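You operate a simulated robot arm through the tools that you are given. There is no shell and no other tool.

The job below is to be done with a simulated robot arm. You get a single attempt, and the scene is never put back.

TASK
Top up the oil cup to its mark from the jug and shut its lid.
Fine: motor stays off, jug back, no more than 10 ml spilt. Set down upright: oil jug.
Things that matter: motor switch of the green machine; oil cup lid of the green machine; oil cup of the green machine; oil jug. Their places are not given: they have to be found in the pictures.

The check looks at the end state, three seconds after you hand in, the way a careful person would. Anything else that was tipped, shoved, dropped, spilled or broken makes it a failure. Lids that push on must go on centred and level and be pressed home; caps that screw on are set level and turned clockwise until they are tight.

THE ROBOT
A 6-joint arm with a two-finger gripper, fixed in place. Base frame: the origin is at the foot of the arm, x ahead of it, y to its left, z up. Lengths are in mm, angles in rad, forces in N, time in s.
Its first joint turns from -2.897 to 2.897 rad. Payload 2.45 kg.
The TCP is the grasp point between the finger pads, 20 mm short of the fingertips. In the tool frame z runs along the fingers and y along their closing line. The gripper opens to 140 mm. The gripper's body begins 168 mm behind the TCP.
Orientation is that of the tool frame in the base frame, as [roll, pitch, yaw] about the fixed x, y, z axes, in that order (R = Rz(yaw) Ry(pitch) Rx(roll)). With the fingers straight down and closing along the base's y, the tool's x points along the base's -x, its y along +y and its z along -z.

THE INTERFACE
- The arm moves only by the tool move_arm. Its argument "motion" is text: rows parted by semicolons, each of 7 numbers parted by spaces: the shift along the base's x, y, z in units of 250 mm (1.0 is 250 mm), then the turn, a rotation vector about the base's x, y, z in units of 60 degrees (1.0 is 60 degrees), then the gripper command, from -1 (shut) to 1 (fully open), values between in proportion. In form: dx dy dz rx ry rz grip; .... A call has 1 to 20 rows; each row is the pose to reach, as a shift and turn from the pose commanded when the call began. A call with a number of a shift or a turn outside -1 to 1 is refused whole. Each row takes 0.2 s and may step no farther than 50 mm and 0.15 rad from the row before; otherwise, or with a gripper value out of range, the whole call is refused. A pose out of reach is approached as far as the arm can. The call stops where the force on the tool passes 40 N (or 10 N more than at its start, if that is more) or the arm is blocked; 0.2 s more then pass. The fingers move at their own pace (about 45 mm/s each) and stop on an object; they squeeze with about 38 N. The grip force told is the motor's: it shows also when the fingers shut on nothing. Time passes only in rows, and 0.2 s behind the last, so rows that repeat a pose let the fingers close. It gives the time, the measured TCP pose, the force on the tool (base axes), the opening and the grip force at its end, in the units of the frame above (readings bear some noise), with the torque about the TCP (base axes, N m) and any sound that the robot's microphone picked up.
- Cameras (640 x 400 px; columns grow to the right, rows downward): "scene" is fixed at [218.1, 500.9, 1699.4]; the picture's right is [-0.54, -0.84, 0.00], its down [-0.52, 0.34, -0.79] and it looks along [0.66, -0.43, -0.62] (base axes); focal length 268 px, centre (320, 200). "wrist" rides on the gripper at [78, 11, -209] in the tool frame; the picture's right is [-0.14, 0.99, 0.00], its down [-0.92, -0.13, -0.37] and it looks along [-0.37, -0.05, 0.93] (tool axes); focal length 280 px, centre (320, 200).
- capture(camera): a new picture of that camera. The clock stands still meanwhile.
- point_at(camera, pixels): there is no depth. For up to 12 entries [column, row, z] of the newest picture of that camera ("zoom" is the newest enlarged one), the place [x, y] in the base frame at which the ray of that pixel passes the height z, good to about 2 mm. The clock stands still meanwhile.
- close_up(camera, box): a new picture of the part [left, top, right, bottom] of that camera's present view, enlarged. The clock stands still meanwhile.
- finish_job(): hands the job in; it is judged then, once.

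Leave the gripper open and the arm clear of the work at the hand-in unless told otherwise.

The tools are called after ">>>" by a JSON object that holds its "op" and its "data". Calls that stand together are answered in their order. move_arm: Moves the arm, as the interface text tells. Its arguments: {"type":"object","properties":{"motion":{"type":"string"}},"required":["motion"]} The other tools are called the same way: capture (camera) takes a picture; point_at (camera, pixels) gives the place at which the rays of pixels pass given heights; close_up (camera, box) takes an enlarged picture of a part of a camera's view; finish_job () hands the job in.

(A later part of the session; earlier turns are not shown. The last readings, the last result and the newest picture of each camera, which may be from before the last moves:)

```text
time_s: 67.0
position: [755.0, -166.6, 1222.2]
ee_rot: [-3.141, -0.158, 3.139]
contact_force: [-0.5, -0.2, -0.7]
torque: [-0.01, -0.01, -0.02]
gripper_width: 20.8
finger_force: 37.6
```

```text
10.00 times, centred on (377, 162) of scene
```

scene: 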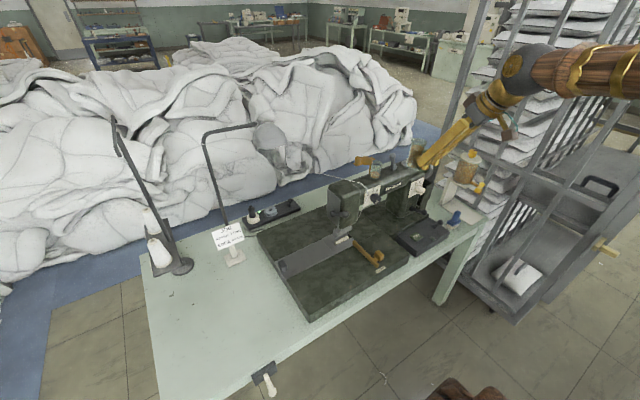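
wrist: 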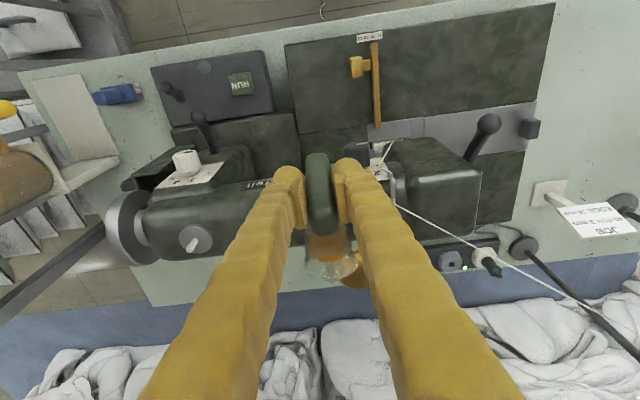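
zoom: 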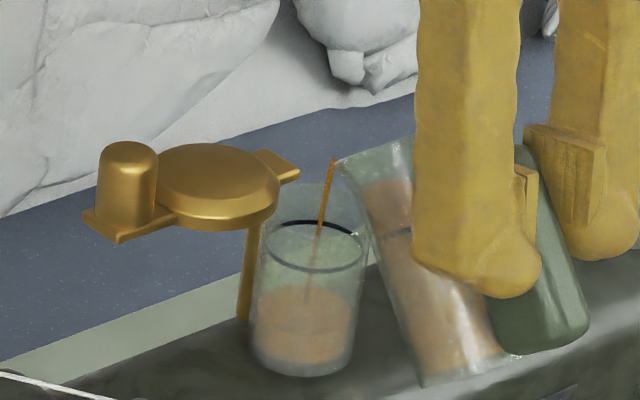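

Level rising steadily, stream centred. Tilt to 43° and hold.

>>> {"op": "move_arm", "data": {"motion": "0.0035 0 0.0118 0 0.0333 0 -1; 0.007 0 0.0236 0 0.0667 0 -1; 0.007 0 0.0236 0 0.0667 0 -1; 0.007 0 0.0236 0 0.0667 0 -1; 0.007 0 0.0236 0 0.0667 0 -1; 0.007 0 0.0236 0 0.0667 0 -1; 0.007 0 0.0236 0 0.0667 0 -1"}}

>>> {"op": "close_up", "data": {"camera": "scene", "box": [345, 142, 409, 182]}}

```text
time_s: 68.5
position: [757.1, -166.3, 1228.2]
ee_rot: [-3.142, -0.23, 3.141]
contact_force: [0.2, -0.3, -0.3]
torque: [0.03, 0.02, 0.02]
gripper_width: 20.8
finger_force: 37.5
```

```text
10.00 times, centred on (377, 162) of scene
```

zoom: 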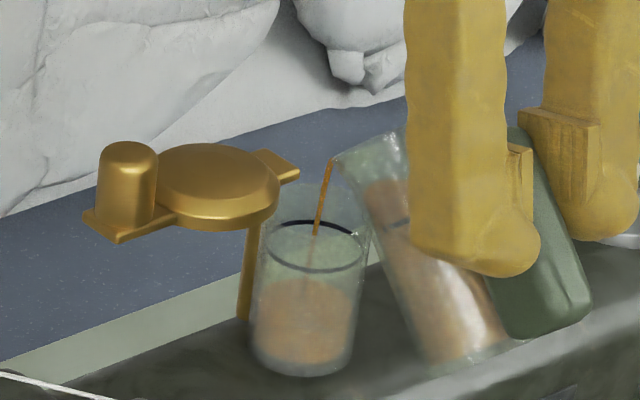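

Back edge of the oil is at zoom row ≈272 (started ≈298; the mark's back arc is at ≈223). About a third done. Tilt to 47° and hold.

>>> {"op": "move_arm", "data": {"motion": "0.0042 0 0.0116 0 0.0333 0 -1; 0.0084 0 0.0232 0 0.0667 0 -1; 0.0084 0 0.0232 0 0.0667 0 -1; 0.0084 0 0.0232 0 0.0667 0 -1; 0.0084 0 0.0232 0 0.0667 0 -1; 0.0084 0 0.0232 0 0.0667 0 -1; 0.0084 0 0.0232 0 0.0667 0 -1"}}

>>> {"op": "close_up", "data": {"camera": "scene", "box": [345, 142, 409, 182]}}

```text
time_s: 70.2
position: [758.8, -166.5, 1234.4]
ee_rot: [-3.14, -0.298, 3.14]
contact_force: [-0.6, -0.3, -1.2]
torque: [0.01, 0.03, 0.01]
gripper_width: 20.5
finger_force: 37.7
```

```text
10.00 times, centred on (377, 162) of scene
```

zoom: 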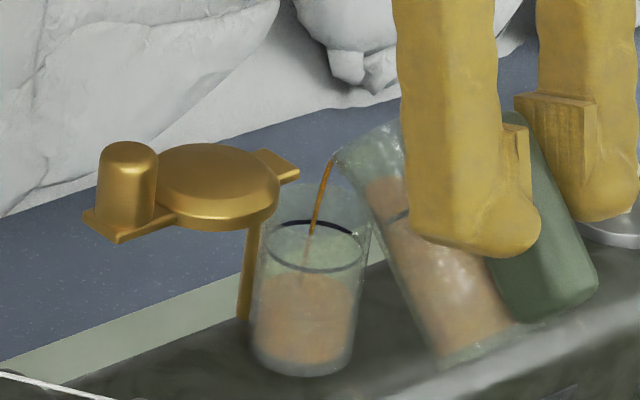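

I'll zoom in more to read the level against the mark.

>>> {"op": "close_up", "data": {"camera": "scene", "box": [361, 160, 393, 180]}}

```text
16.00 times, centred on (377, 170) of scene
```

zoom: 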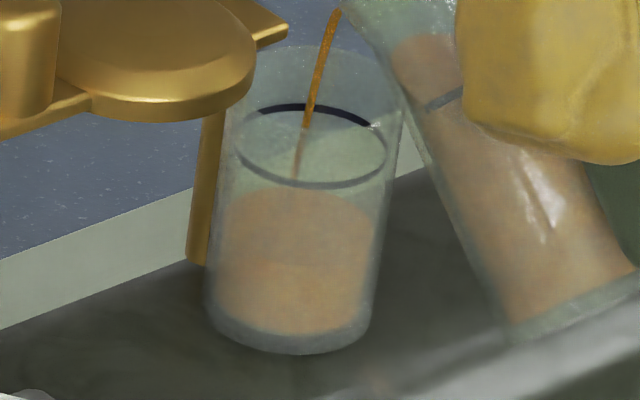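

Mark ring's back arc is at row 107, oil's back edge at 188 → about 23 mm to go (≈26 ml). Tilt to 51° and hold ~1.6 s.

>>> {"op": "move_arm", "data": {"motion": "0.005 0 0.0112 0 0.0333 0 -1; 0.01 0 0.0224 0 0.0667 0 -1; 0.01 0 0.0224 0 0.0667 0 -1; 0.01 0 0.0224 0 0.0667 0 -1; 0.01 0 0.0224 0 0.0667 0 -1; 0.01 0 0.0224 0 0.0667 0 -1; 0.01 0 0.0224 0 0.0667 0 -1; 0.01 0 0.0224 0 0.0667 0 -1"}}

>>> {"op": "close_up", "data": {"camera": "scene", "box": [361, 160, 393, 180]}}

>>> {"op": "close_up", "data": {"camera": "wrist", "box": [272, 200, 400, 300]}}

```text
time_s: 72.0
position: [761.9, -167.5, 1239.7]
ee_rot: [-3.14, -0.368, 3.14]
contact_force: [0.3, 0.1, -1.0]
torque: [0.0, 0.03, 0.0]
gripper_width: 20.9
finger_force: 37.9
```

```text
16.00 times, centred on (377, 170) of scene
```

zoom: 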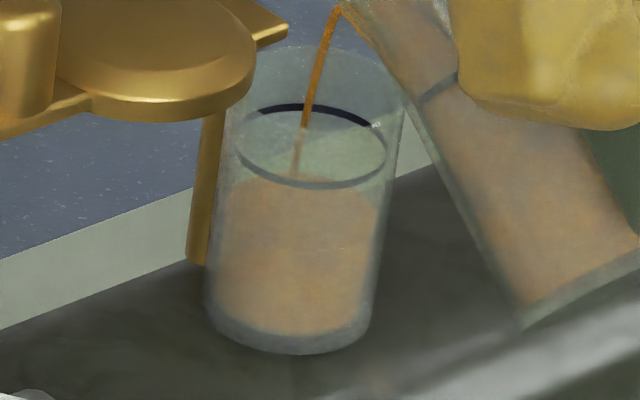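

```text
4.00 times, centred on (336, 250) of wrist
```

zoom: 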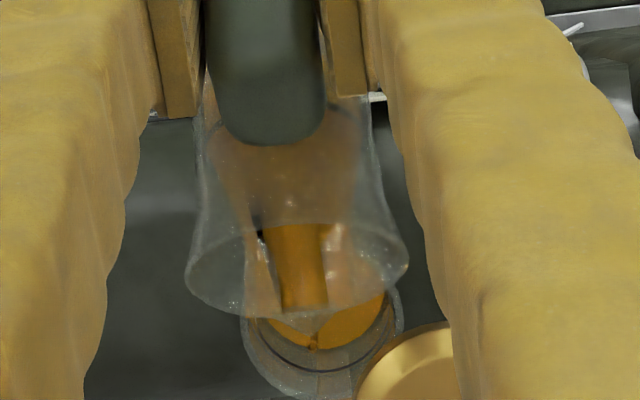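

Stream is clean; oil back edge at row ≈175 now. About 20 mm to go. Tilt to 55° and hold ~2 s.

>>> {"op": "move_arm", "data": {"motion": "0.0058 0 0.011 0 0.0333 0 -1; 0.0116 0 0.0216 0 0.0667 0 -1; 0.0116 0 0.0216 0 0.0667 0 -1; 0.0116 0 0.0216 0 0.0667 0 -1; 0.0116 0 0.0216 0 0.0667 0 -1; 0.0116 0 0.0216 0 0.0667 0 -1; 0.0116 0 0.0216 0 0.0667 0 -1; 0.0116 0 0.0216 0 0.0667 0 -1; 0.0116 0 0.0216 0 0.0667 0 -1; 0.0116 0 0.0216 0 0.0667 0 -1"}}

>>> {"op": "close_up", "data": {"camera": "scene", "box": [361, 160, 393, 180]}}

>>> {"op": "close_up", "data": {"camera": "wrist", "box": [272, 210, 400, 310]}}

```text
time_s: 74.2
position: [765.7, -167.2, 1245.6]
ee_rot: [-3.139, -0.439, 3.14]
contact_force: [-0.3, -0.6, -1.4]
torque: [0.05, 0.03, 0.01]
gripper_width: 20.5
finger_force: 38.4
```

```text
16.00 times, centred on (377, 170) of scene
```

zoom: 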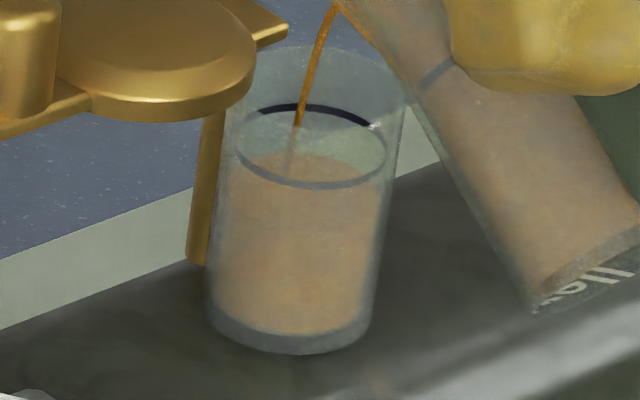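

```text
4.00 times, centred on (336, 260) of wrist
```

zoom: 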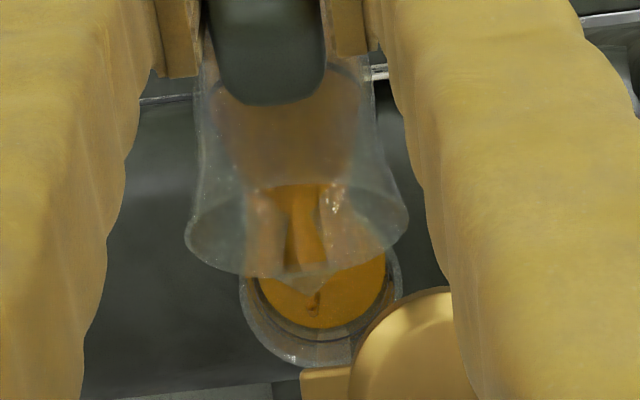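

Oil back edge at row ≈155; 48 rows (≈14 mm) to go at ≈3 ml/s. Tilt to 58° and hold ~1.8 s.

>>> {"op": "move_arm", "data": {"motion": "0.0048 0 0.0078 0 0.025 0 -1; 0.0096 0 0.0156 0 0.05 0 -1; 0.0096 0 0.0156 0 0.05 0 -1; 0.0096 0 0.0156 0 0.05 0 -1; 0.0096 0 0.0156 0 0.05 0 -1; 0.0096 0 0.0156 0 0.05 0 -1; 0.0096 0 0.0156 0 0.05 0 -1; 0.0096 0 0.0156 0 0.05 0 -1"}}

>>> {"op": "close_up", "data": {"camera": "scene", "box": [361, 160, 393, 180]}}

>>> {"op": "close_up", "data": {"camera": "wrist", "box": [272, 210, 400, 310]}}

```text
time_s: 76.0
position: [767.9, -167.3, 1249.4]
ee_rot: [-3.14, -0.489, 3.139]
contact_force: [-0.1, 0.1, -1.0]
torque: [0.02, -0.03, -0.01]
gripper_width: 20.8
finger_force: 37.7
```

```text
16.00 times, centred on (377, 170) of scene
```

zoom: 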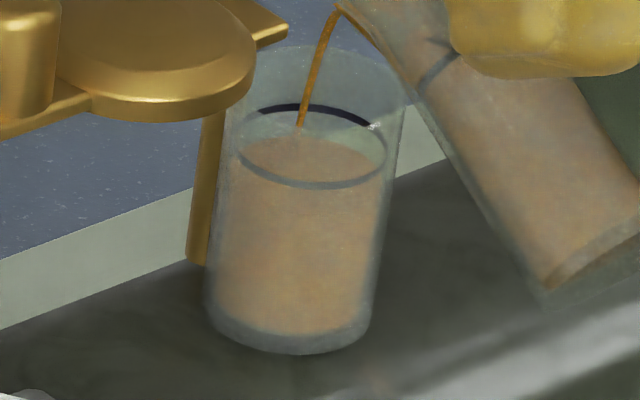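

```text
4.00 times, centred on (336, 260) of wrist
```

zoom: 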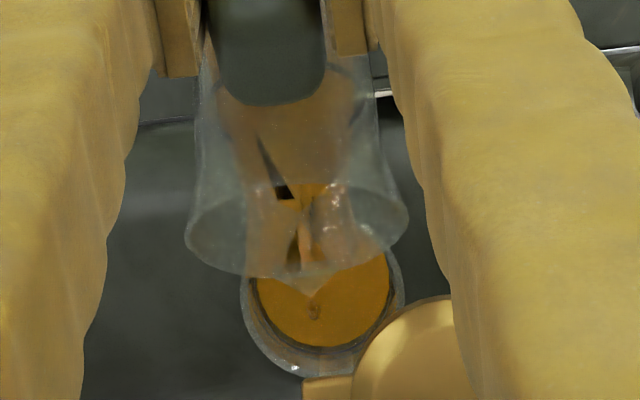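

Back edge at row ≈138; 31 rows (~10 ml) left. Tilt to 61° and hold ~1.2 s.

>>> {"op": "move_arm", "data": {"motion": "0.0054 0 0.0076 0 0.025 0 -1; 0.0108 0 0.0152 0 0.05 0 -1; 0.0108 0 0.0152 0 0.05 0 -1; 0.0108 0 0.0152 0 0.05 0 -1; 0.0108 0 0.0152 0 0.05 0 -1"}}

>>> {"op": "close_up", "data": {"camera": "scene", "box": [361, 160, 393, 180]}}

```text
time_s: 77.2
position: [770.7, -166.6, 1252.0]
ee_rot: [-3.14, -0.539, 3.14]
contact_force: [-0.1, 0.3, 0.0]
torque: [-0.02, 0.02, 0.04]
gripper_width: 20.6
finger_force: 38.3
```

```text
16.00 times, centred on (377, 170) of scene
```

zoom: 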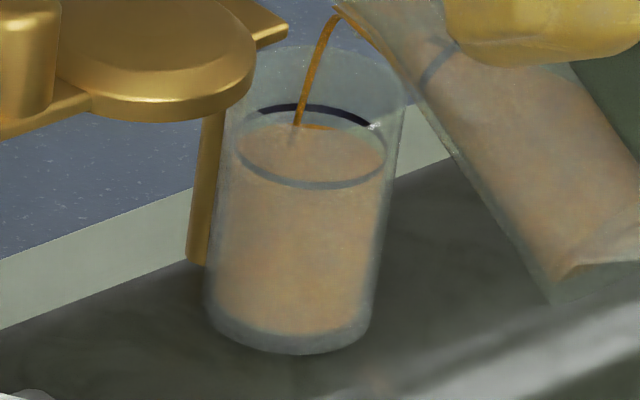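

Back edge ≈125, 18 rows (≈6 ml) left. Hold another ~0.6 s, then look.

>>> {"op": "move_arm", "data": {"motion": "0 0 0 0 0 0 -1; 0 0 0 0 0 0 -1"}}

>>> {"op": "close_up", "data": {"camera": "scene", "box": [361, 160, 393, 180]}}

>>> {"op": "close_up", "data": {"camera": "wrist", "box": [304, 240, 368, 310]}}

```text
time_s: 77.8
position: [768.9, -165.7, 1252.2]
ee_rot: [-3.141, -0.538, 3.14]
contact_force: [0.7, -0.1, -0.9]
torque: [0.0, 0.01, -0.03]
gripper_width: 20.7
finger_force: 37.7
```

```text
16.00 times, centred on (377, 170) of scene
```

zoom: 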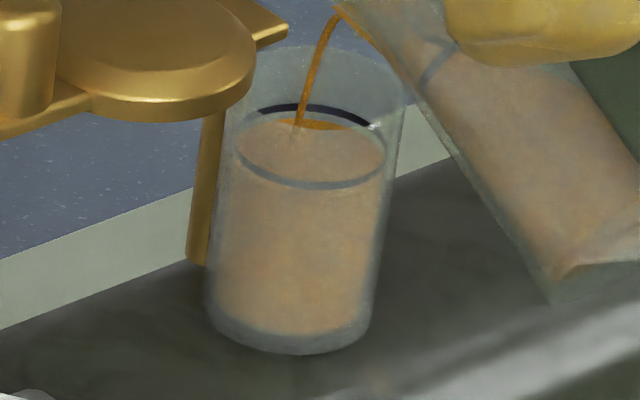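

```text
5.71 times, centred on (336, 275) of wrist
```

zoom: 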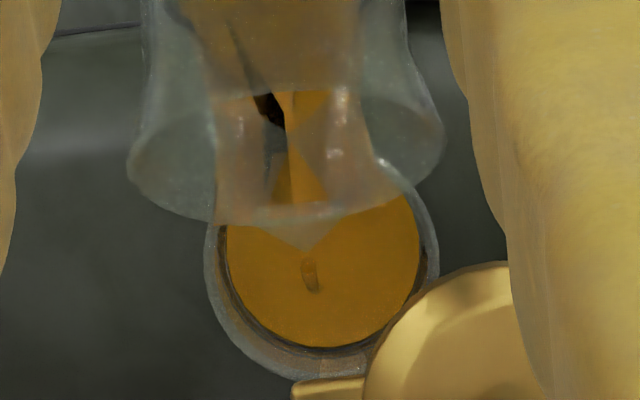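

Back edge ≈118; ≈3.5 ml left. I'll hold 0.4 s more and then tilt the jug back to 30° quickly with the tip staying over the cup.

>>> {"op": "move_arm", "data": {"motion": "0 0 0 0 0 0 -1; 0 0 0 0 0 0 -1; -0.0264 0 -0.0416 0 -0.1333 0 -1; -0.0464 0 -0.0864 0 -0.2667 0 -1; -0.0604 0 -0.1336 0 -0.4 0 -1; -0.0668 0 -0.176 0 -0.5167 0 -1; -0.0668 0 -0.176 0 -0.5167 0 -1"}}

>>> {"op": "close_up", "data": {"camera": "scene", "box": [361, 160, 393, 180]}}

>>> {"op": "close_up", "data": {"camera": "scene", "box": [345, 142, 409, 182]}}

```text
time_s: 79.3
position: [752.2, -166.6, 1208.7]
ee_rot: [3.142, 0.002, 3.141]
contact_force: [-0.1, -0.4, -1.6]
torque: [0.0, 0.01, -0.02]
gripper_width: 20.7
finger_force: 38.1
```

```text
16.00 times, centred on (377, 170) of scene
```

zoom: 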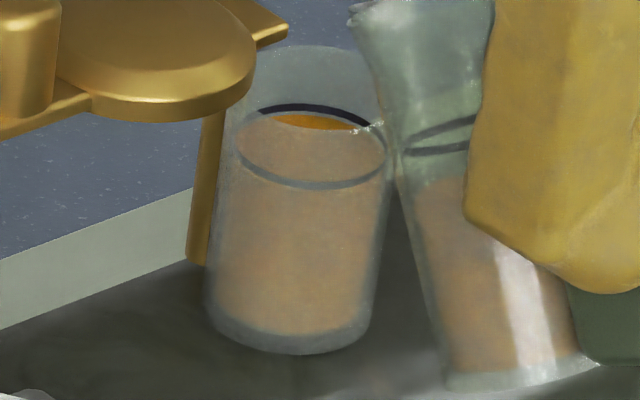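

```text
10.00 times, centred on (377, 162) of scene
```

zoom: 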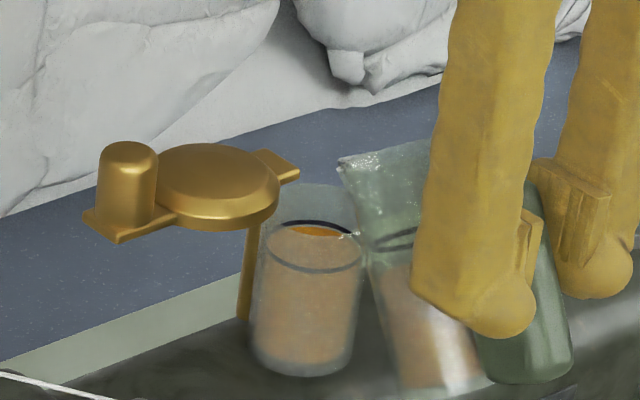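

The flow has stopped. I'll zoom in closely to compare the oil surface with the mark.

>>> {"op": "close_up", "data": {"camera": "scene", "box": [368, 161, 386, 172.25]}}

>>> {"op": "close_up", "data": {"camera": "wrist", "box": [272, 200, 400, 300]}}

```text
16.00 times, centred on (377, 167) of scene
```

zoom: 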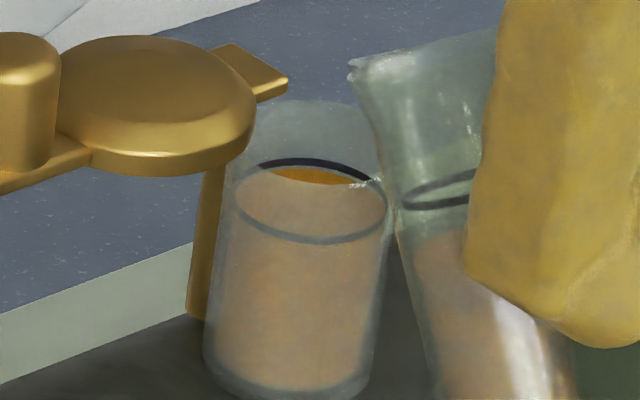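

```text
4.00 times, centred on (336, 250) of wrist
```

zoom: 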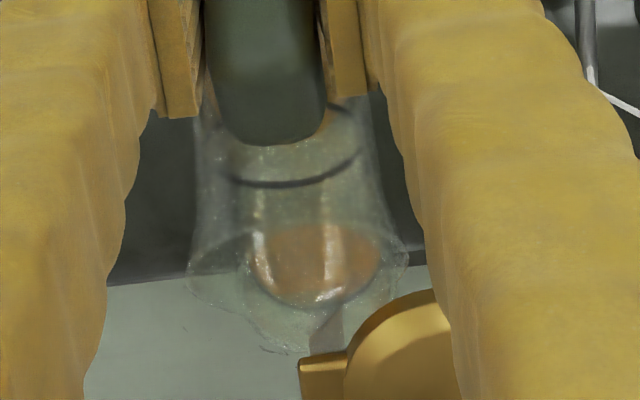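

The oil's back edge sits about 1.4 mm under the mark's centre line (just at the band's lower edge), i.e. ~1–1.5 ml short. I'll add a tiny bit: tilt back up to 54° carefully and look.

>>> {"op": "move_arm", "data": {"motion": "0.008 0 0.0484 0 0.1333 0 -1; 0.0224 0 0.0952 0 0.2667 0 -1; 0.0432 0 0.14 0 0.4 0 -1"}}

>>> {"op": "close_up", "data": {"camera": "scene", "box": [361, 155, 393, 175]}}

```text
time_s: 80.2
position: [763.5, -167.6, 1243.0]
ee_rot: [-3.14, -0.421, 3.139]
contact_force: [-0.3, 0.3, -0.5]
torque: [-0.03, -0.14, 0.04]
gripper_width: 20.4
finger_force: 38.0
```

```text
16.00 times, centred on (377, 165) of scene
```

zoom: 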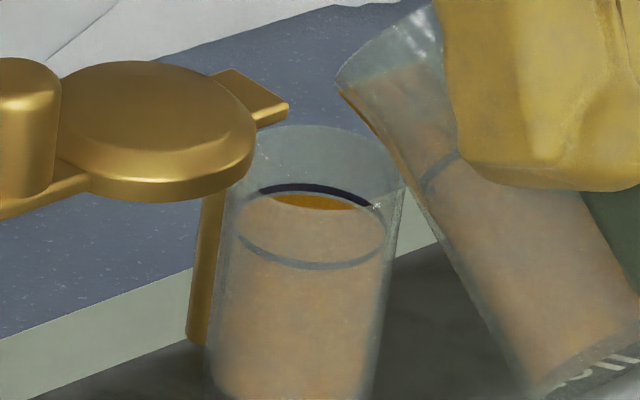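

Oil has just reached the lip at 54°, no stream yet. I'll tilt 2° more and look at once.

>>> {"op": "move_arm", "data": {"motion": "0.0064 0 0.0104 0 0.0333 0 -1"}}

>>> {"op": "close_up", "data": {"camera": "scene", "box": [361, 155, 393, 175]}}

```text
time_s: 80.5
position: [766.3, -168.2, 1245.3]
ee_rot: [-3.139, -0.454, 3.139]
contact_force: [-0.6, 0.8, -0.6]
torque: [0.01, -0.01, 0.0]
gripper_width: 20.5
finger_force: 38.4
```

```text
16.00 times, centred on (377, 165) of scene
```

zoom: 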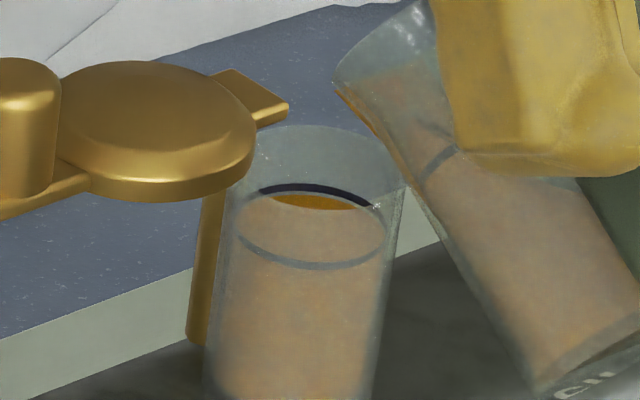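

No stream yet. Another 2°.

>>> {"op": "move_arm", "data": {"motion": "0.0064 0 0.0104 0 0.0333 0 -1"}}

>>> {"op": "close_up", "data": {"camera": "scene", "box": [361, 155, 393, 175]}}

```text
time_s: 81.0
position: [767.2, -167.8, 1248.6]
ee_rot: [-3.138, -0.49, 3.14]
contact_force: [1.4, 0.5, 0.1]
torque: [-0.02, -0.01, 0.05]
gripper_width: 20.7
finger_force: 38.0
```

```text
16.00 times, centred on (377, 165) of scene
```

zoom: 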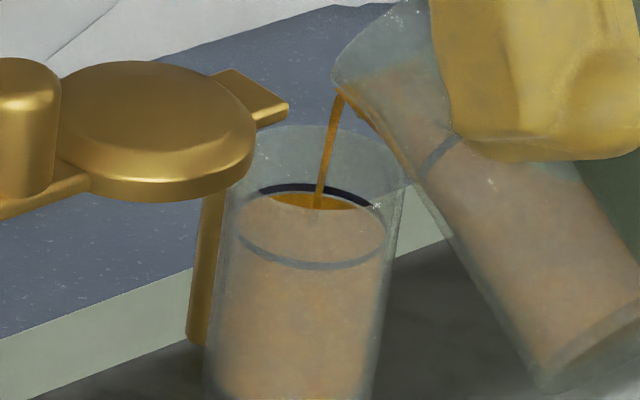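

The stream has started. One more 0.2 s, then tilt back to 30°.

>>> {"op": "move_arm", "data": {"motion": "0 0 0 0 0 0 -1; -0.024 0 -0.0428 0 -0.1333 0 -1; -0.0416 0 -0.0888 0 -0.2667 0 -1; -0.0528 0 -0.1364 0 -0.4 0 -1; -0.056 0 -0.1608 0 -0.4667 0 -1; -0.056 0 -0.1608 0 -0.4667 0 -1; -0.056 0 -0.1608 0 -0.4667 0 -1"}}

>>> {"op": "close_up", "data": {"camera": "scene", "box": [361, 155, 393, 175]}}

```text
time_s: 82.5
position: [752.8, -167.0, 1209.5]
ee_rot: [-3.141, 0.001, 3.14]
contact_force: [-0.4, 0.5, -0.3]
torque: [0.02, -0.01, 0.01]
gripper_width: 20.7
finger_force: 38.0
```

```text
16.00 times, centred on (377, 165) of scene
```

zoom: 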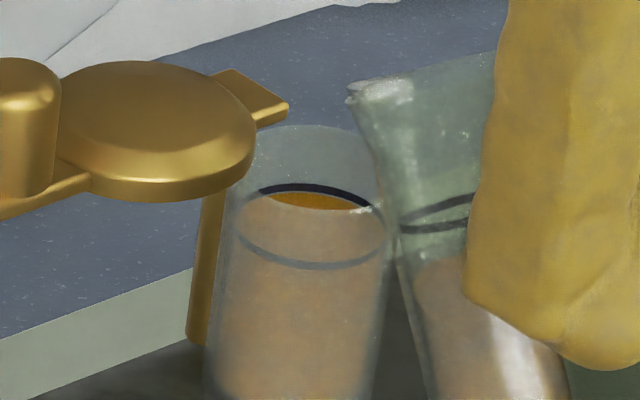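

The oil surface now meets the mark band. I'll back the jug away, un-tilting to upright as I rise.

>>> {"op": "move_arm", "data": {"motion": "-0.01 0 0.04 0 -0.03 0 -1; -0.06 0 0.09 0 -0.09 0 -1; -0.13 0.002 0.14 0 -0.17 0 -1; -0.21 0.004 0.19 0 -0.25 0 -1; -0.29 0.006 0.24 0 -0.33 0 -1; -0.37 0.008 0.29 0 -0.41 0 -1; -0.43 0.01 0.33 0 -0.47 0 -1; -0.456 0.01 0.344 0 -0.5 0 -1; -0.456 0.01 0.344 0 -0.5 0 -1"}}

>>> {"op": "close_up", "data": {"camera": "scene", "box": [345, 147, 409, 187]}}

>>> {"op": "close_up", "data": {"camera": "scene", "box": [336, 130, 464, 210]}}

```text
time_s: 84.5
position: [644.4, -166.9, 1289.0]
ee_rot: [3.136, 0.512, 3.136]
contact_force: [0.0, -0.9, 0.9]
torque: [-0.03, 0.06, -0.02]
gripper_width: 20.6
finger_force: 38.3
```

```text
10.00 times, centred on (377, 167) of scene
```

zoom: 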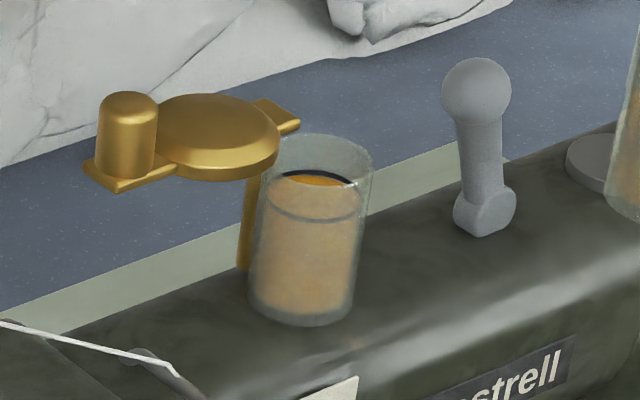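

```text
5.00 times, centred on (400, 170) of scene
```

zoom: 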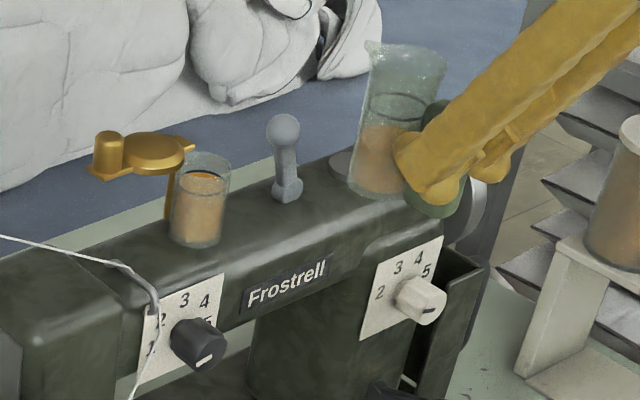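

The cup is filled to the mark and no drops show on the machine. I'll let the arm settle and check the level once more before carrying the jug back.

>>> {"op": "move_arm", "data": {"motion": "0 0 0 0 0 0 -1; 0 0 0 0 0 0 -1"}}

>>> {"op": "close_up", "data": {"camera": "scene", "box": [361, 157, 393, 177]}}

```text
time_s: 85.2
position: [643.2, -167.4, 1288.5]
ee_rot: [3.135, 0.512, 3.136]
contact_force: [-0.2, 0.2, -1.0]
torque: [0.03, 0.06, -0.02]
gripper_width: 20.6
finger_force: 38.1
```

```text
16.00 times, centred on (377, 167) of scene
```

zoom: 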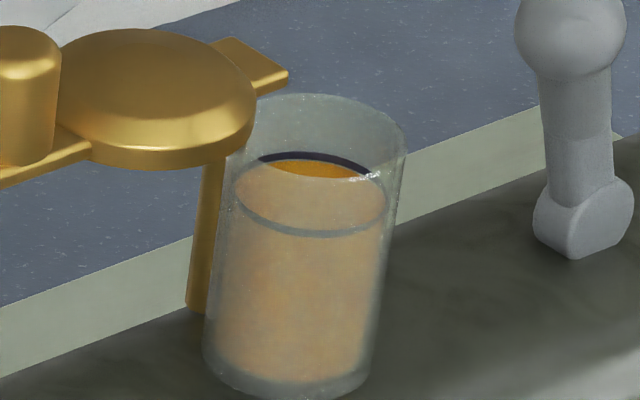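

Good. Now carry the jug back toward its place, reversing the path with gentle ramps.

>>> {"op": "move_arm", "data": {"motion": "0 0.04 0 0 0 0 -1; 0 0.12 0 0 0 0 -1; 0 0.26 0 0 0 0 -1; 0 0.42 0 0 0 0 -1; 0 0.58 0 0 0 0 -1; 0 0.74 0 0 0 0 -1; 0 0.88 0 0 0 0 -1; 0 0.96 0 0 0 0 -1; 0 1 0 0 0 0 -1"}}

>>> {"op": "move_arm", "data": {"motion": "0 0.04 0 0 0 0 -1; 0 0.12 0 0 0 0 -1; 0 0.26 0 0 0 0 -1; 0 0.42 0 0 0 0 -1; 0 0.58 0 0 0 0 -1; 0 0.74 0 0 0 0 -1; 0 0.88 0 0 0 0 -1; 0 0.96 0 0 0 0 -1; 0 1 0 0 0 0 -1"}}

>>> {"op": "move_arm", "data": {"motion": "0 0.04 0 0 0 0 -1; 0 0.12 0 0 0 0 -1; 0 0.26 0 0 0 0 -1; 0 0.4 0 0 0 0 -1; 0 0.52 0 0 0 0 -1; 0 0.62 0 0 0 0 -1; 0 0.675 0 0 0 0 -1; 0 0.694 0 0 0 0 -1; 0 0.694 0 0 0 0 -1"}}

>>> {"op": "capture", "data": {"camera": "scene"}}

```text
time_s: 87.2
position: [637.9, 85.3, 1295.0]
ee_rot: [-3.142, 0.522, -3.141]
contact_force: [-0.5, -0.1, -1.0]
torque: [-0.02, 0.04, -0.02]
gripper_width: 20.5
finger_force: 38.1
```

```text
time_s: 89.2
position: [642.2, 336.1, 1295.8]
ee_rot: [-3.14, 0.521, 3.141]
contact_force: [0.2, -0.5, -1.2]
torque: [-0.01, 0.05, 0.01]
gripper_width: 20.7
finger_force: 38.0
```

```text
time_s: 91.2
position: [639.8, 508.1, 1295.8]
ee_rot: [3.139, 0.522, 3.141]
contact_force: [0.5, 0.4, -1.0]
torque: [0.0, 0.03, -0.01]
gripper_width: 20.9
finger_force: 38.0
```

```text
taken
```

scene: 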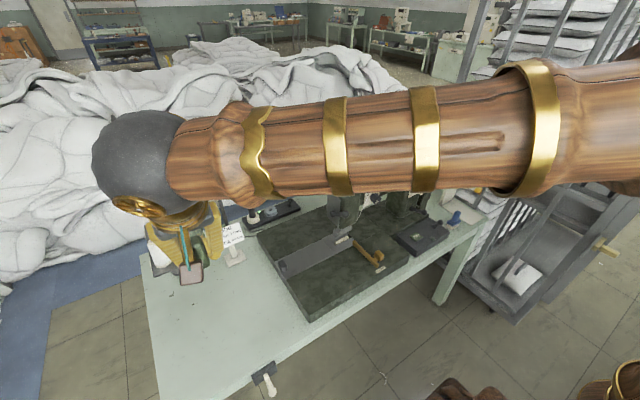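

Back above its place. I'll lower it in two stages, the last part slowly.

>>> {"op": "move_arm", "data": {"motion": "0 0 -0.04 0 0 0 -1; 0 0 -0.12 0 0 0 -1; 0 0 -0.24 0 0 0 -1; 0 0 -0.38 0 0 0 -1; 0 0 -0.52 0 0 0 -1; 0 0 -0.66 0 0 0 -1; 0 0 -0.8 0 0 0 -1; 0.002 0.001 -0.91 0 0 0 -1; 0.004 0.002 -0.98 0 0 0 -1; 0.004 0.002 -1 0 0 0 -1"}}

>>> {"op": "move_arm", "data": {"motion": "0 0 -0.04 0 0 0 -1; 0 0 -0.12 0 0 0 -1; 0 0 -0.24 0 0 0 -1; 0 0 -0.38 0 0 0 -1; 0 0 -0.52 0 0 0 -1; 0 0 -0.63 0 0 0 -1; 0 0 -0.7 0 0 0 -1; 0 0 -0.75 0 0 0 -1; 0 0 -0.775 0 0 0 -1; 0 0 -0.775 0 0 0 -1"}}

>>> {"op": "capture", "data": {"camera": "wrist"}}

```text
time_s: 93.3
position: [638.3, 509.7, 1044.8]
ee_rot: [-3.141, 0.521, 3.139]
contact_force: [0.3, 0.1, -0.5]
torque: [-0.02, 0.03, -0.01]
gripper_width: 20.6
finger_force: 37.8
```

```text
time_s: 95.5
position: [640.4, 507.8, 851.9]
ee_rot: [3.14, 0.522, 3.141]
contact_force: [-0.6, -0.6, 0.3]
torque: [0.02, 0.01, -0.01]
gripper_width: 20.5
finger_force: 38.0
```

```text
taken
```

wrist: 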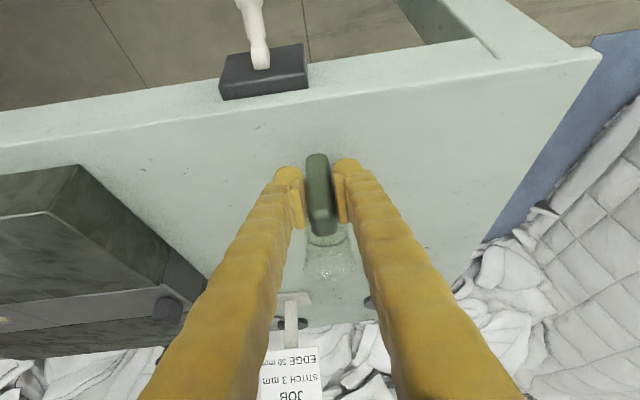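

Now 22 mm above the seating height. I'll lower 19 mm, then 1 mm steps reading the force.

>>> {"op": "move_arm", "data": {"motion": "0 0 -0.02 0 0 0 -1; 0 0 -0.045 0 0 0 -1; 0 0 -0.065 0 0 0 -1; 0 0 -0.076 0 0 0 -1; 0 0 -0.08 0 0 0 -1; 0 0 -0.08 0 0 0 -1"}}

>>> {"op": "move_arm", "data": {"motion": "0 0 -0.004 0 0 0 -1; 0 0 -0.008 0 0 0 -1; 0 0 -0.008 0 0 0 -1"}}

```text
time_s: 97.0
position: [640.8, 509.2, 832.4]
ee_rot: [-3.14, 0.522, 3.14]
contact_force: [-0.6, -0.5, -1.1]
torque: [-0.02, 0.04, -0.02]
gripper_width: 20.7
finger_force: 38.3
```

```text
time_s: 97.8
position: [639.6, 509.3, 829.8]
ee_rot: [-3.141, 0.522, 3.14]
contact_force: [0.3, 1.6, -0.8]
torque: [-0.02, 0.03, 0.0]
gripper_width: 20.6
finger_force: 38.4
```

>>> {"op": "move_arm", "data": {"motion": "0 0 -0.004 0 0 0 -1; 0 0 -0.004 0 0 0 -1"}}

```text
time_s: 98.3
position: [640.7, 508.6, 829.4]
ee_rot: [3.14, 0.523, 3.139]
contact_force: [-3.1, -0.6, 18.6]
torque: [-0.03, -0.79, -0.04]
gripper_width: 20.7
finger_force: 38.0
```

Contact (+18.6 N): the jug is seated on the table. I'll ease up ~1 mm, open the fingers, and retreat along the tool axis.

>>> {"op": "move_arm", "data": {"motion": "0 0 0.003 0 0 0 -1; 0 0 0.004 0 0 0 -1; 0 0 0.004 0 0 0 -0.6; 0 0 0.004 0 0 0 -0.3; 0 0 0.004 0 0 0 0; 0 0 0.004 0 0 0 0"}}

>>> {"op": "close_up", "data": {"camera": "wrist", "box": [248, 140, 400, 285]}}

```text
time_s: 99.8
position: [639.8, 508.9, 830.0]
ee_rot: [3.14, 0.522, 3.139]
contact_force: [0.1, -0.5, 0.3]
torque: [0.03, 0.02, 0.04]
gripper_width: 70.1
finger_force: 0.0
```

```text
2.76 times, centred on (324, 212) of wrist
```

zoom: 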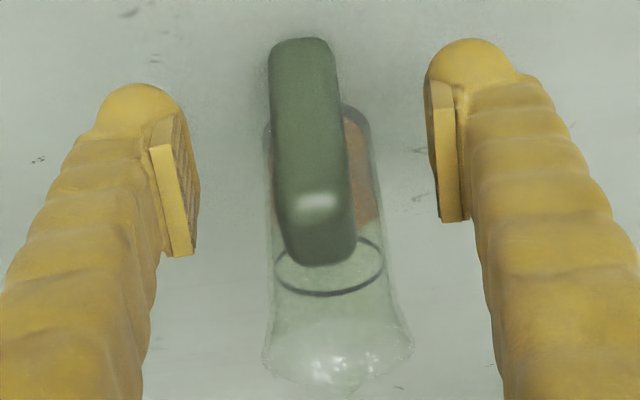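

The jug stands upright and free. I'll retreat back-up along the tool axis and rise.

>>> {"op": "move_arm", "data": {"motion": "-0.04 0 0.07 0 0 0 0; -0.1 0 0.17 0 0 0 0; -0.16 0 0.28 0 0 0 0; -0.2 0 0.4 0 0 0 0; -0.2 0 0.56 0 0 0 0; -0.2 0 0.74 0 0 0 0; -0.2 0 0.9 0 0 0 0; -0.2 0 1 0 0 0 0"}}

>>> {"op": "move_arm", "data": {"motion": "0.02 -0.03 0.15 0 0.1 0 -1; 0.05 -0.1 0.3 0 0.22 0 -1; 0.1 -0.22 0.45 0 0.34 0 -1; 0.16 -0.36 0.58 0 0.45 0 -1; 0.22 -0.5 0.68 0 0.5 0 -1; 0.28 -0.66 0.74 0 0.5 0 -1; 0.34 -0.82 0.78 0 0.5 0 -1; 0.4 -0.98 0.8 0 0.5 0 -1"}}

>>> {"op": "capture", "data": {"camera": "scene"}}

```text
time_s: 101.5
position: [591.8, 508.8, 1078.7]
ee_rot: [3.138, 0.522, 3.138]
contact_force: [0.1, 0.9, -0.7]
torque: [-0.02, 0.01, -0.02]
gripper_width: 70.1
finger_force: 0.0
```

```text
time_s: 103.3
position: [689.5, 263.4, 1279.6]
ee_rot: [3.141, -0.001, 3.14]
contact_force: [0.6, 0.2, -0.1]
torque: [0.01, 0.01, 0.0]
gripper_width: 0.0
finger_force: 29.6
```

```text
taken
```

scene: 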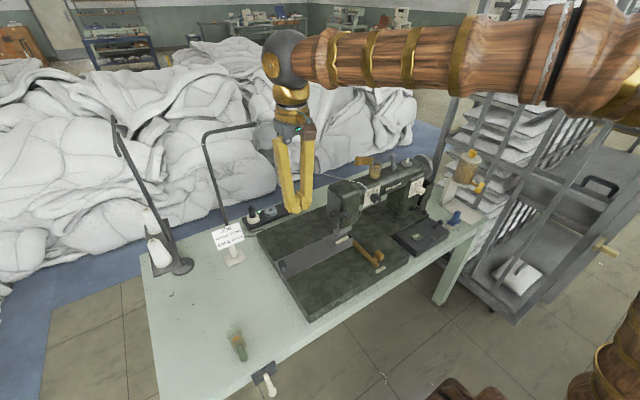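

The jug stands back in its place. Next I travel high to the far side of the lid's knob, turning the closed fingers 90° for pushing the lid shut.

>>> {"op": "move_arm", "data": {"motion": "0.06 -0.1 0.06 0 0 -0.13 -1; 0.15 -0.23 0.12 0 0 -0.265 -1; 0.24 -0.36 0.18 0 0 -0.4 -1; 0.33 -0.49 0.18 0 0 -0.535 -1; 0.42 -0.62 0.18 0 0 -0.67 -1; 0.5 -0.75 0.18 0 0 -0.8 -1"}}

>>> {"op": "move_arm", "data": {"motion": "0.07 -0.11 0 0 0 -0.12 -1; 0.15 -0.23 0 0 0 -0.24 -1; 0.23 -0.35 0 0 0 -0.36 -1; 0.31 -0.47 0 0 0 -0.48 -1; 0.39 -0.58 0 0 0 -0.6 -1; 0.44 -0.645 0 0 0 -0.7 -1; 0.44 -0.645 0 0 0 -0.7 -1"}}

>>> {"op": "capture", "data": {"camera": "wrist"}}

>>> {"op": "close_up", "data": {"camera": "scene", "box": [310, 110, 422, 180]}}

```text
time_s: 104.8
position: [814.0, 76.6, 1324.1]
ee_rot: [3.141, -0.002, 2.299]
contact_force: [-0.5, -0.7, 0.6]
torque: [0.01, -0.05, 0.02]
gripper_width: 0.3
finger_force: 29.8
```

```text
time_s: 106.3
position: [925.8, -83.0, 1322.2]
ee_rot: [-3.142, -0.002, 1.566]
contact_force: [0.5, -0.3, -0.3]
torque: [0.01, 0.01, -0.01]
gripper_width: 0.3
finger_force: 29.6
```

```text
taken
```

wrist: 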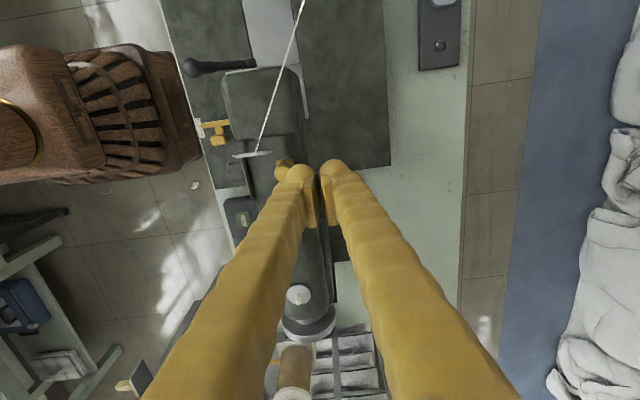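

```text
5.71 times, centred on (366, 145) of scene
```

zoom: 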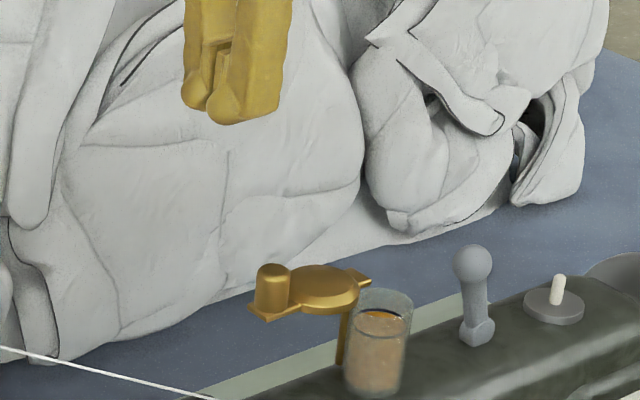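

The knob (≈878, −93) is on the −x side of my closed fingers with ~15 mm gap. I'll descend beside it to tip height 1187.

>>> {"op": "move_arm", "data": {"motion": "0.012 0 -0.14 0 0 0 -1; 0.016 0 -0.28 0 0 0 -1; 0.016 0 -0.38 0 0 0 -1; 0.016 0 -0.44 0 0 0 -1; 0.016 0 -0.46 0 0 0 -1; 0.016 0 -0.46 0 0 0 -1"}}

>>> {"op": "close_up", "data": {"camera": "scene", "box": [330, 132, 410, 182]}}

>>> {"op": "close_up", "data": {"camera": "wrist", "box": [240, 110, 400, 210]}}

```text
time_s: 107.8
position: [928.5, -83.1, 1208.5]
ee_rot: [3.141, -0.003, 1.571]
contact_force: [-0.2, -0.1, -0.8]
torque: [-0.01, -0.01, 0.01]
gripper_width: 0.1
finger_force: 29.0
```

```text
8.00 times, centred on (370, 157) of scene
```

zoom: 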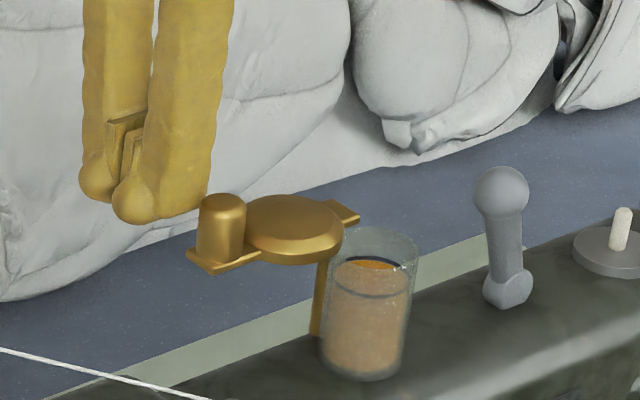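

```text
4.00 times, centred on (320, 160) of wrist
```

zoom: 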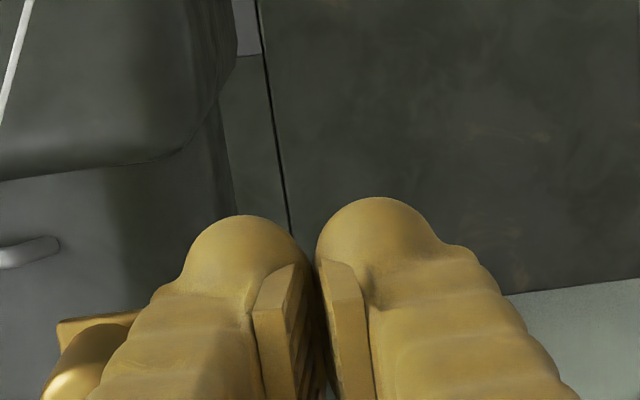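

All clear. Pivot computed as ≈(878, −164.5), radius 72. I'll now push the knob back along its arc, first from 90° to 34°.

>>> {"op": "move_arm", "data": {"motion": "-0.0688 -0.0176 0 0 0 0 -1; -0.1128 -0.0024 0 0 0 0.1333 -1; -0.1588 0.0068 0 0 0 0.2667 -1; -0.2056 0.0092 0 0 0 0.4 -1; -0.252 0.0056 0 0 0 0.5333 -1; -0.2976 -0.0048 0 0 0 0.6667 -1; -0.3412 -0.0216 0 0 0 0.8 -1; -0.382 -0.0436 0 0 0 0.9333 -1"}}

>>> {"op": "close_up", "data": {"camera": "scene", "box": [330, 132, 410, 182]}}

```text
time_s: 109.5
position: [833.6, -94.6, 1209.9]
ee_rot: [-3.141, -0.002, 2.549]
contact_force: [-0.3, 0.3, -0.3]
torque: [-0.02, 0.03, -0.01]
gripper_width: 0.3
finger_force: 29.3
```

```text
8.00 times, centred on (370, 157) of scene
```

zoom: 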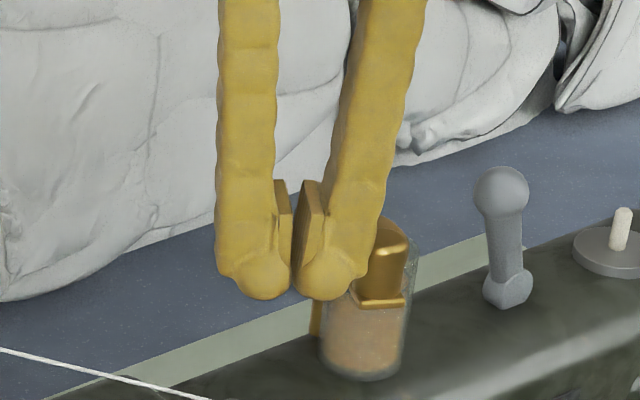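

The lid follows nicely. Continue to about 6°.

>>> {"op": "move_arm", "data": {"motion": "-0.0376 -0.028 0 0 0 0.1333 -1; -0.0708 -0.0612 0 0 0 0.2667 -1; -0.0992 -0.0984 0 0 0 0.4 -1; -0.1116 -0.1184 0 0 0 0.4667 -1"}}

>>> {"op": "close_up", "data": {"camera": "scene", "box": [340, 135, 420, 185]}}

```text
time_s: 110.5
position: [806.1, -125.2, 1210.4]
ee_rot: [-3.142, -0.002, 3.036]
contact_force: [0.5, 1.4, -0.2]
torque: [0.03, -0.04, 0.02]
gripper_width: 0.1
finger_force: 29.1
```

```text
8.00 times, centred on (380, 160) of scene
```

zoom: 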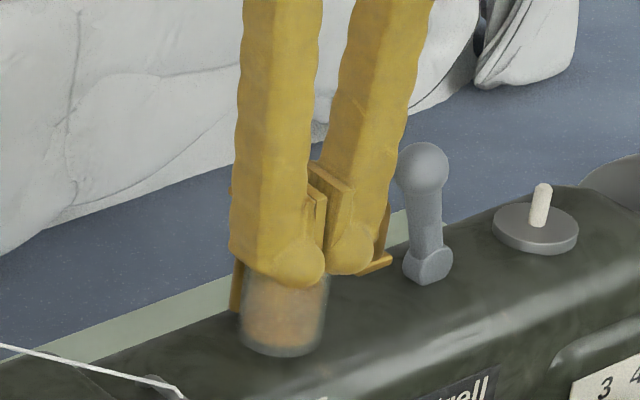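

Nearly closed. Now the last few degrees in small steps, reading the force.

>>> {"op": "move_arm", "data": {"motion": "-0.005 -0.01 0 0 0 0.033 -1; -0.0104 -0.0208 0 0 0 0.0667 -1; -0.013 -0.028 0 0 0 0.09 -1"}}

>>> {"op": "move_arm", "data": {"motion": "-0.001 -0.008 0 0 0 0.01 -1; -0.001 -0.008 0 0 0 0.01 -1"}}

```text
time_s: 111.3
position: [801.7, -130.2, 1207.6]
ee_rot: [3.14, -0.003, 3.132]
contact_force: [6.8, 27.7, 1.2]
torque: [-0.09, 0.0, 0.33]
gripper_width: 0.0
finger_force: 29.1
```

```text
time_s: 111.7
position: [802.1, -130.1, 1209.5]
ee_rot: [3.136, 0.0, 3.14]
contact_force: [1.3, 20.5, 1.3]
torque: [-0.04, 0.0, 0.13]
gripper_width: 0.0
finger_force: 29.8
stopped in row 1: the force on the tool passed its limit at 43 N (the readings are from after the stop); the commanded pose is now the measured one
```

The lid reached its closed stop (≈28–43 N). I'll back off toward +y and rise, then check.

>>> {"op": "move_arm", "data": {"motion": "0 0.03 0 0 0 0 -1; 0 0.06 0.02 0 0 0 -1; -0.05 0.06 0.2 0 0 0 -1; -0.15 0.06 0.38 0 0 0 -1; -0.3 0.06 0.5 0 0 0 -1; -0.45 0.06 0.6 0 0 0 -1; -0.45 0.06 0.6 0 0 0 -1"}}

>>> {"op": "close_up", "data": {"camera": "scene", "box": [345, 140, 409, 180]}}

>>> {"op": "capture", "data": {"camera": "wrist"}}

```text
refused: row 4 steps farther than a row can; nothing moved
```

```text
10.00 times, centred on (377, 160) of scene
```

zoom: 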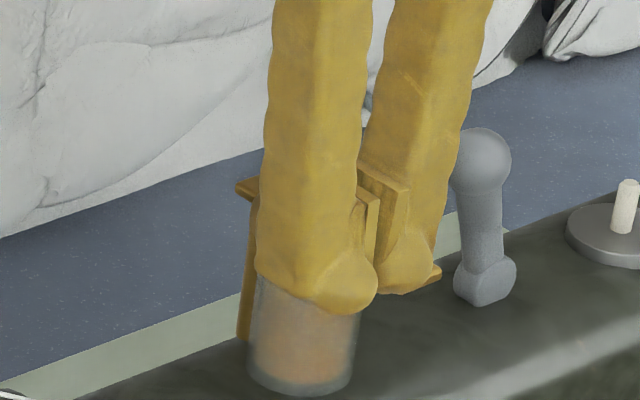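

```text
taken
```

wrist: 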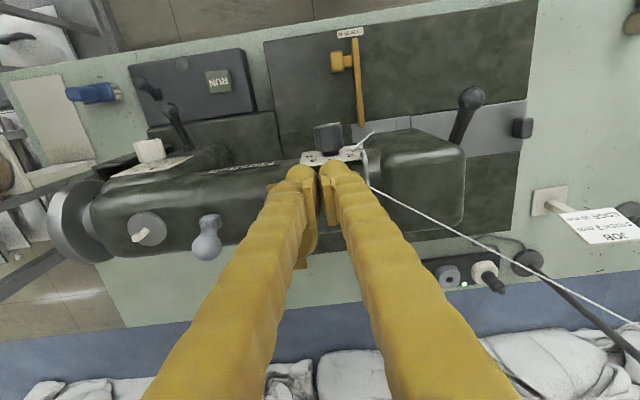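

One step was too long, so nothing moved. I repeat with smaller steps.

>>> {"op": "move_arm", "data": {"motion": "0 0.03 0 0 0 0 -1; 0 0.06 0.03 0 0 0 -1; -0.03 0.06 0.18 0 0 0 -1; -0.1 0.06 0.34 0 0 0 -1; -0.2 0.06 0.48 0 0 0 -1; -0.34 0.06 0.58 0 0 0 -1; -0.45 0.06 0.62 0 0 0 -1; -0.45 0.06 0.62 0 0 0 -1"}}

>>> {"op": "close_up", "data": {"camera": "scene", "box": [345, 140, 409, 180]}}

>>> {"op": "capture", "data": {"camera": "wrist"}}

```text
time_s: 113.5
position: [687.8, -118.4, 1361.8]
ee_rot: [3.14, -0.001, 3.138]
contact_force: [-0.5, -0.4, -0.5]
torque: [0.02, 0.0, -0.01]
gripper_width: 0.0
finger_force: 29.4
```

```text
10.00 times, centred on (377, 160) of scene
```

zoom: 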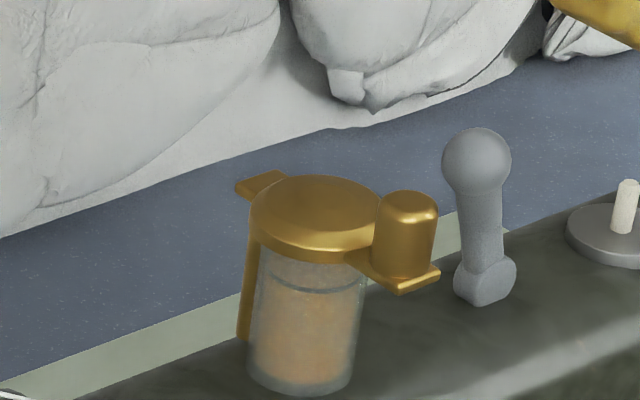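

```text
taken
```

wrist: 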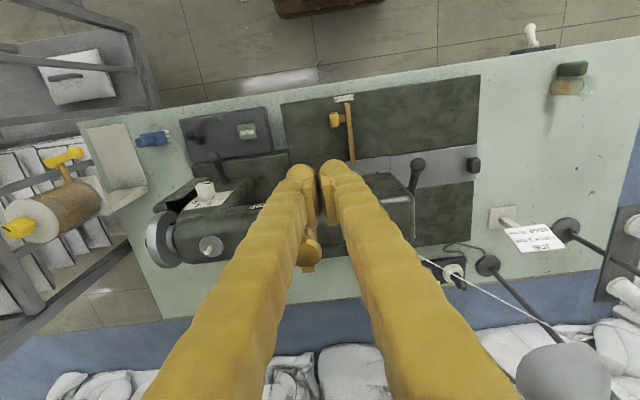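

The lid looks exactly as at the start: shut and level, and the oil stands at the mark. I'll check the jug, the switch box and look for spills, then move the arm clear and open the gripper.

>>> {"op": "close_up", "data": {"camera": "scene", "box": [206, 315, 270, 355]}}

>>> {"op": "close_up", "data": {"camera": "scene", "box": [380, 190, 476, 250]}}

>>> {"op": "move_arm", "data": {"motion": "-0.15 0.1 0.05 0 0 0 0; -0.3 0.2 0.1 0 0 0 0.5; -0.45 0.3 0.15 0 0 0 1; -0.5 0.44 0.25 0 0 0 1; -0.5 0.6 0.35 0 0 0 1; -0.5 0.75 0.45 0 0 0 1; -0.5 0.75 0.45 0 0 0 1; -0.5 0.75 0.45 0 0 0 1"}}

>>> {"op": "capture", "data": {"camera": "scene"}}

```text
10.00 times, centred on (238, 335) of scene
```

zoom: 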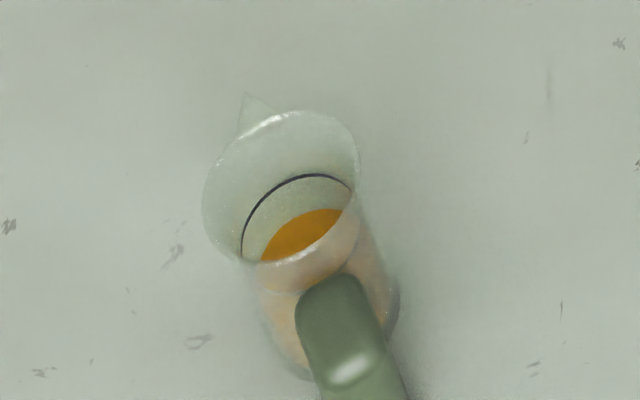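

```text
6.67 times, centred on (428, 220) of scene
```

zoom: 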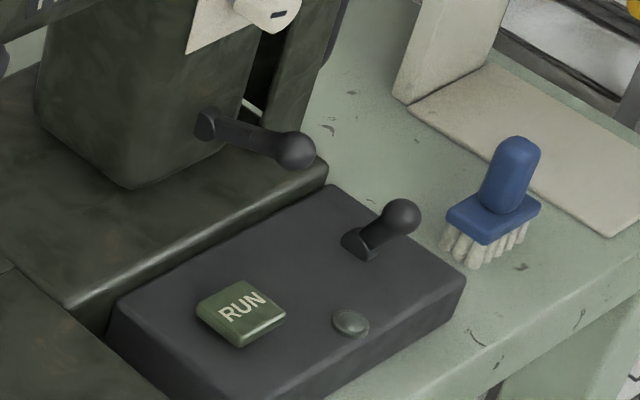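

```text
time_s: 115.3
position: [560.5, 68.8, 1473.7]
ee_rot: [3.14, 0.001, 3.137]
contact_force: [0.1, 0.3, 0.7]
torque: [0.02, 0.03, -0.01]
gripper_width: 140.0
finger_force: 0.1
```

```text
taken
```

scene: 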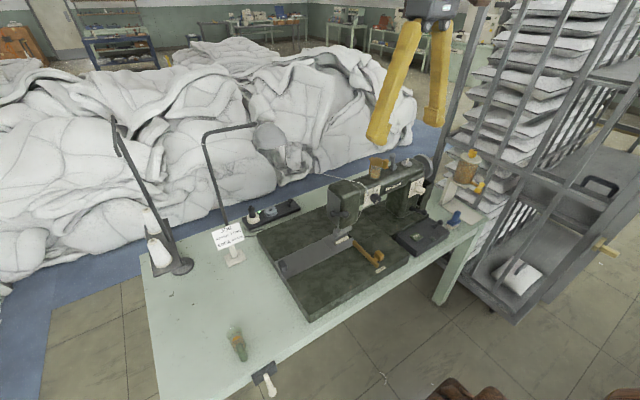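

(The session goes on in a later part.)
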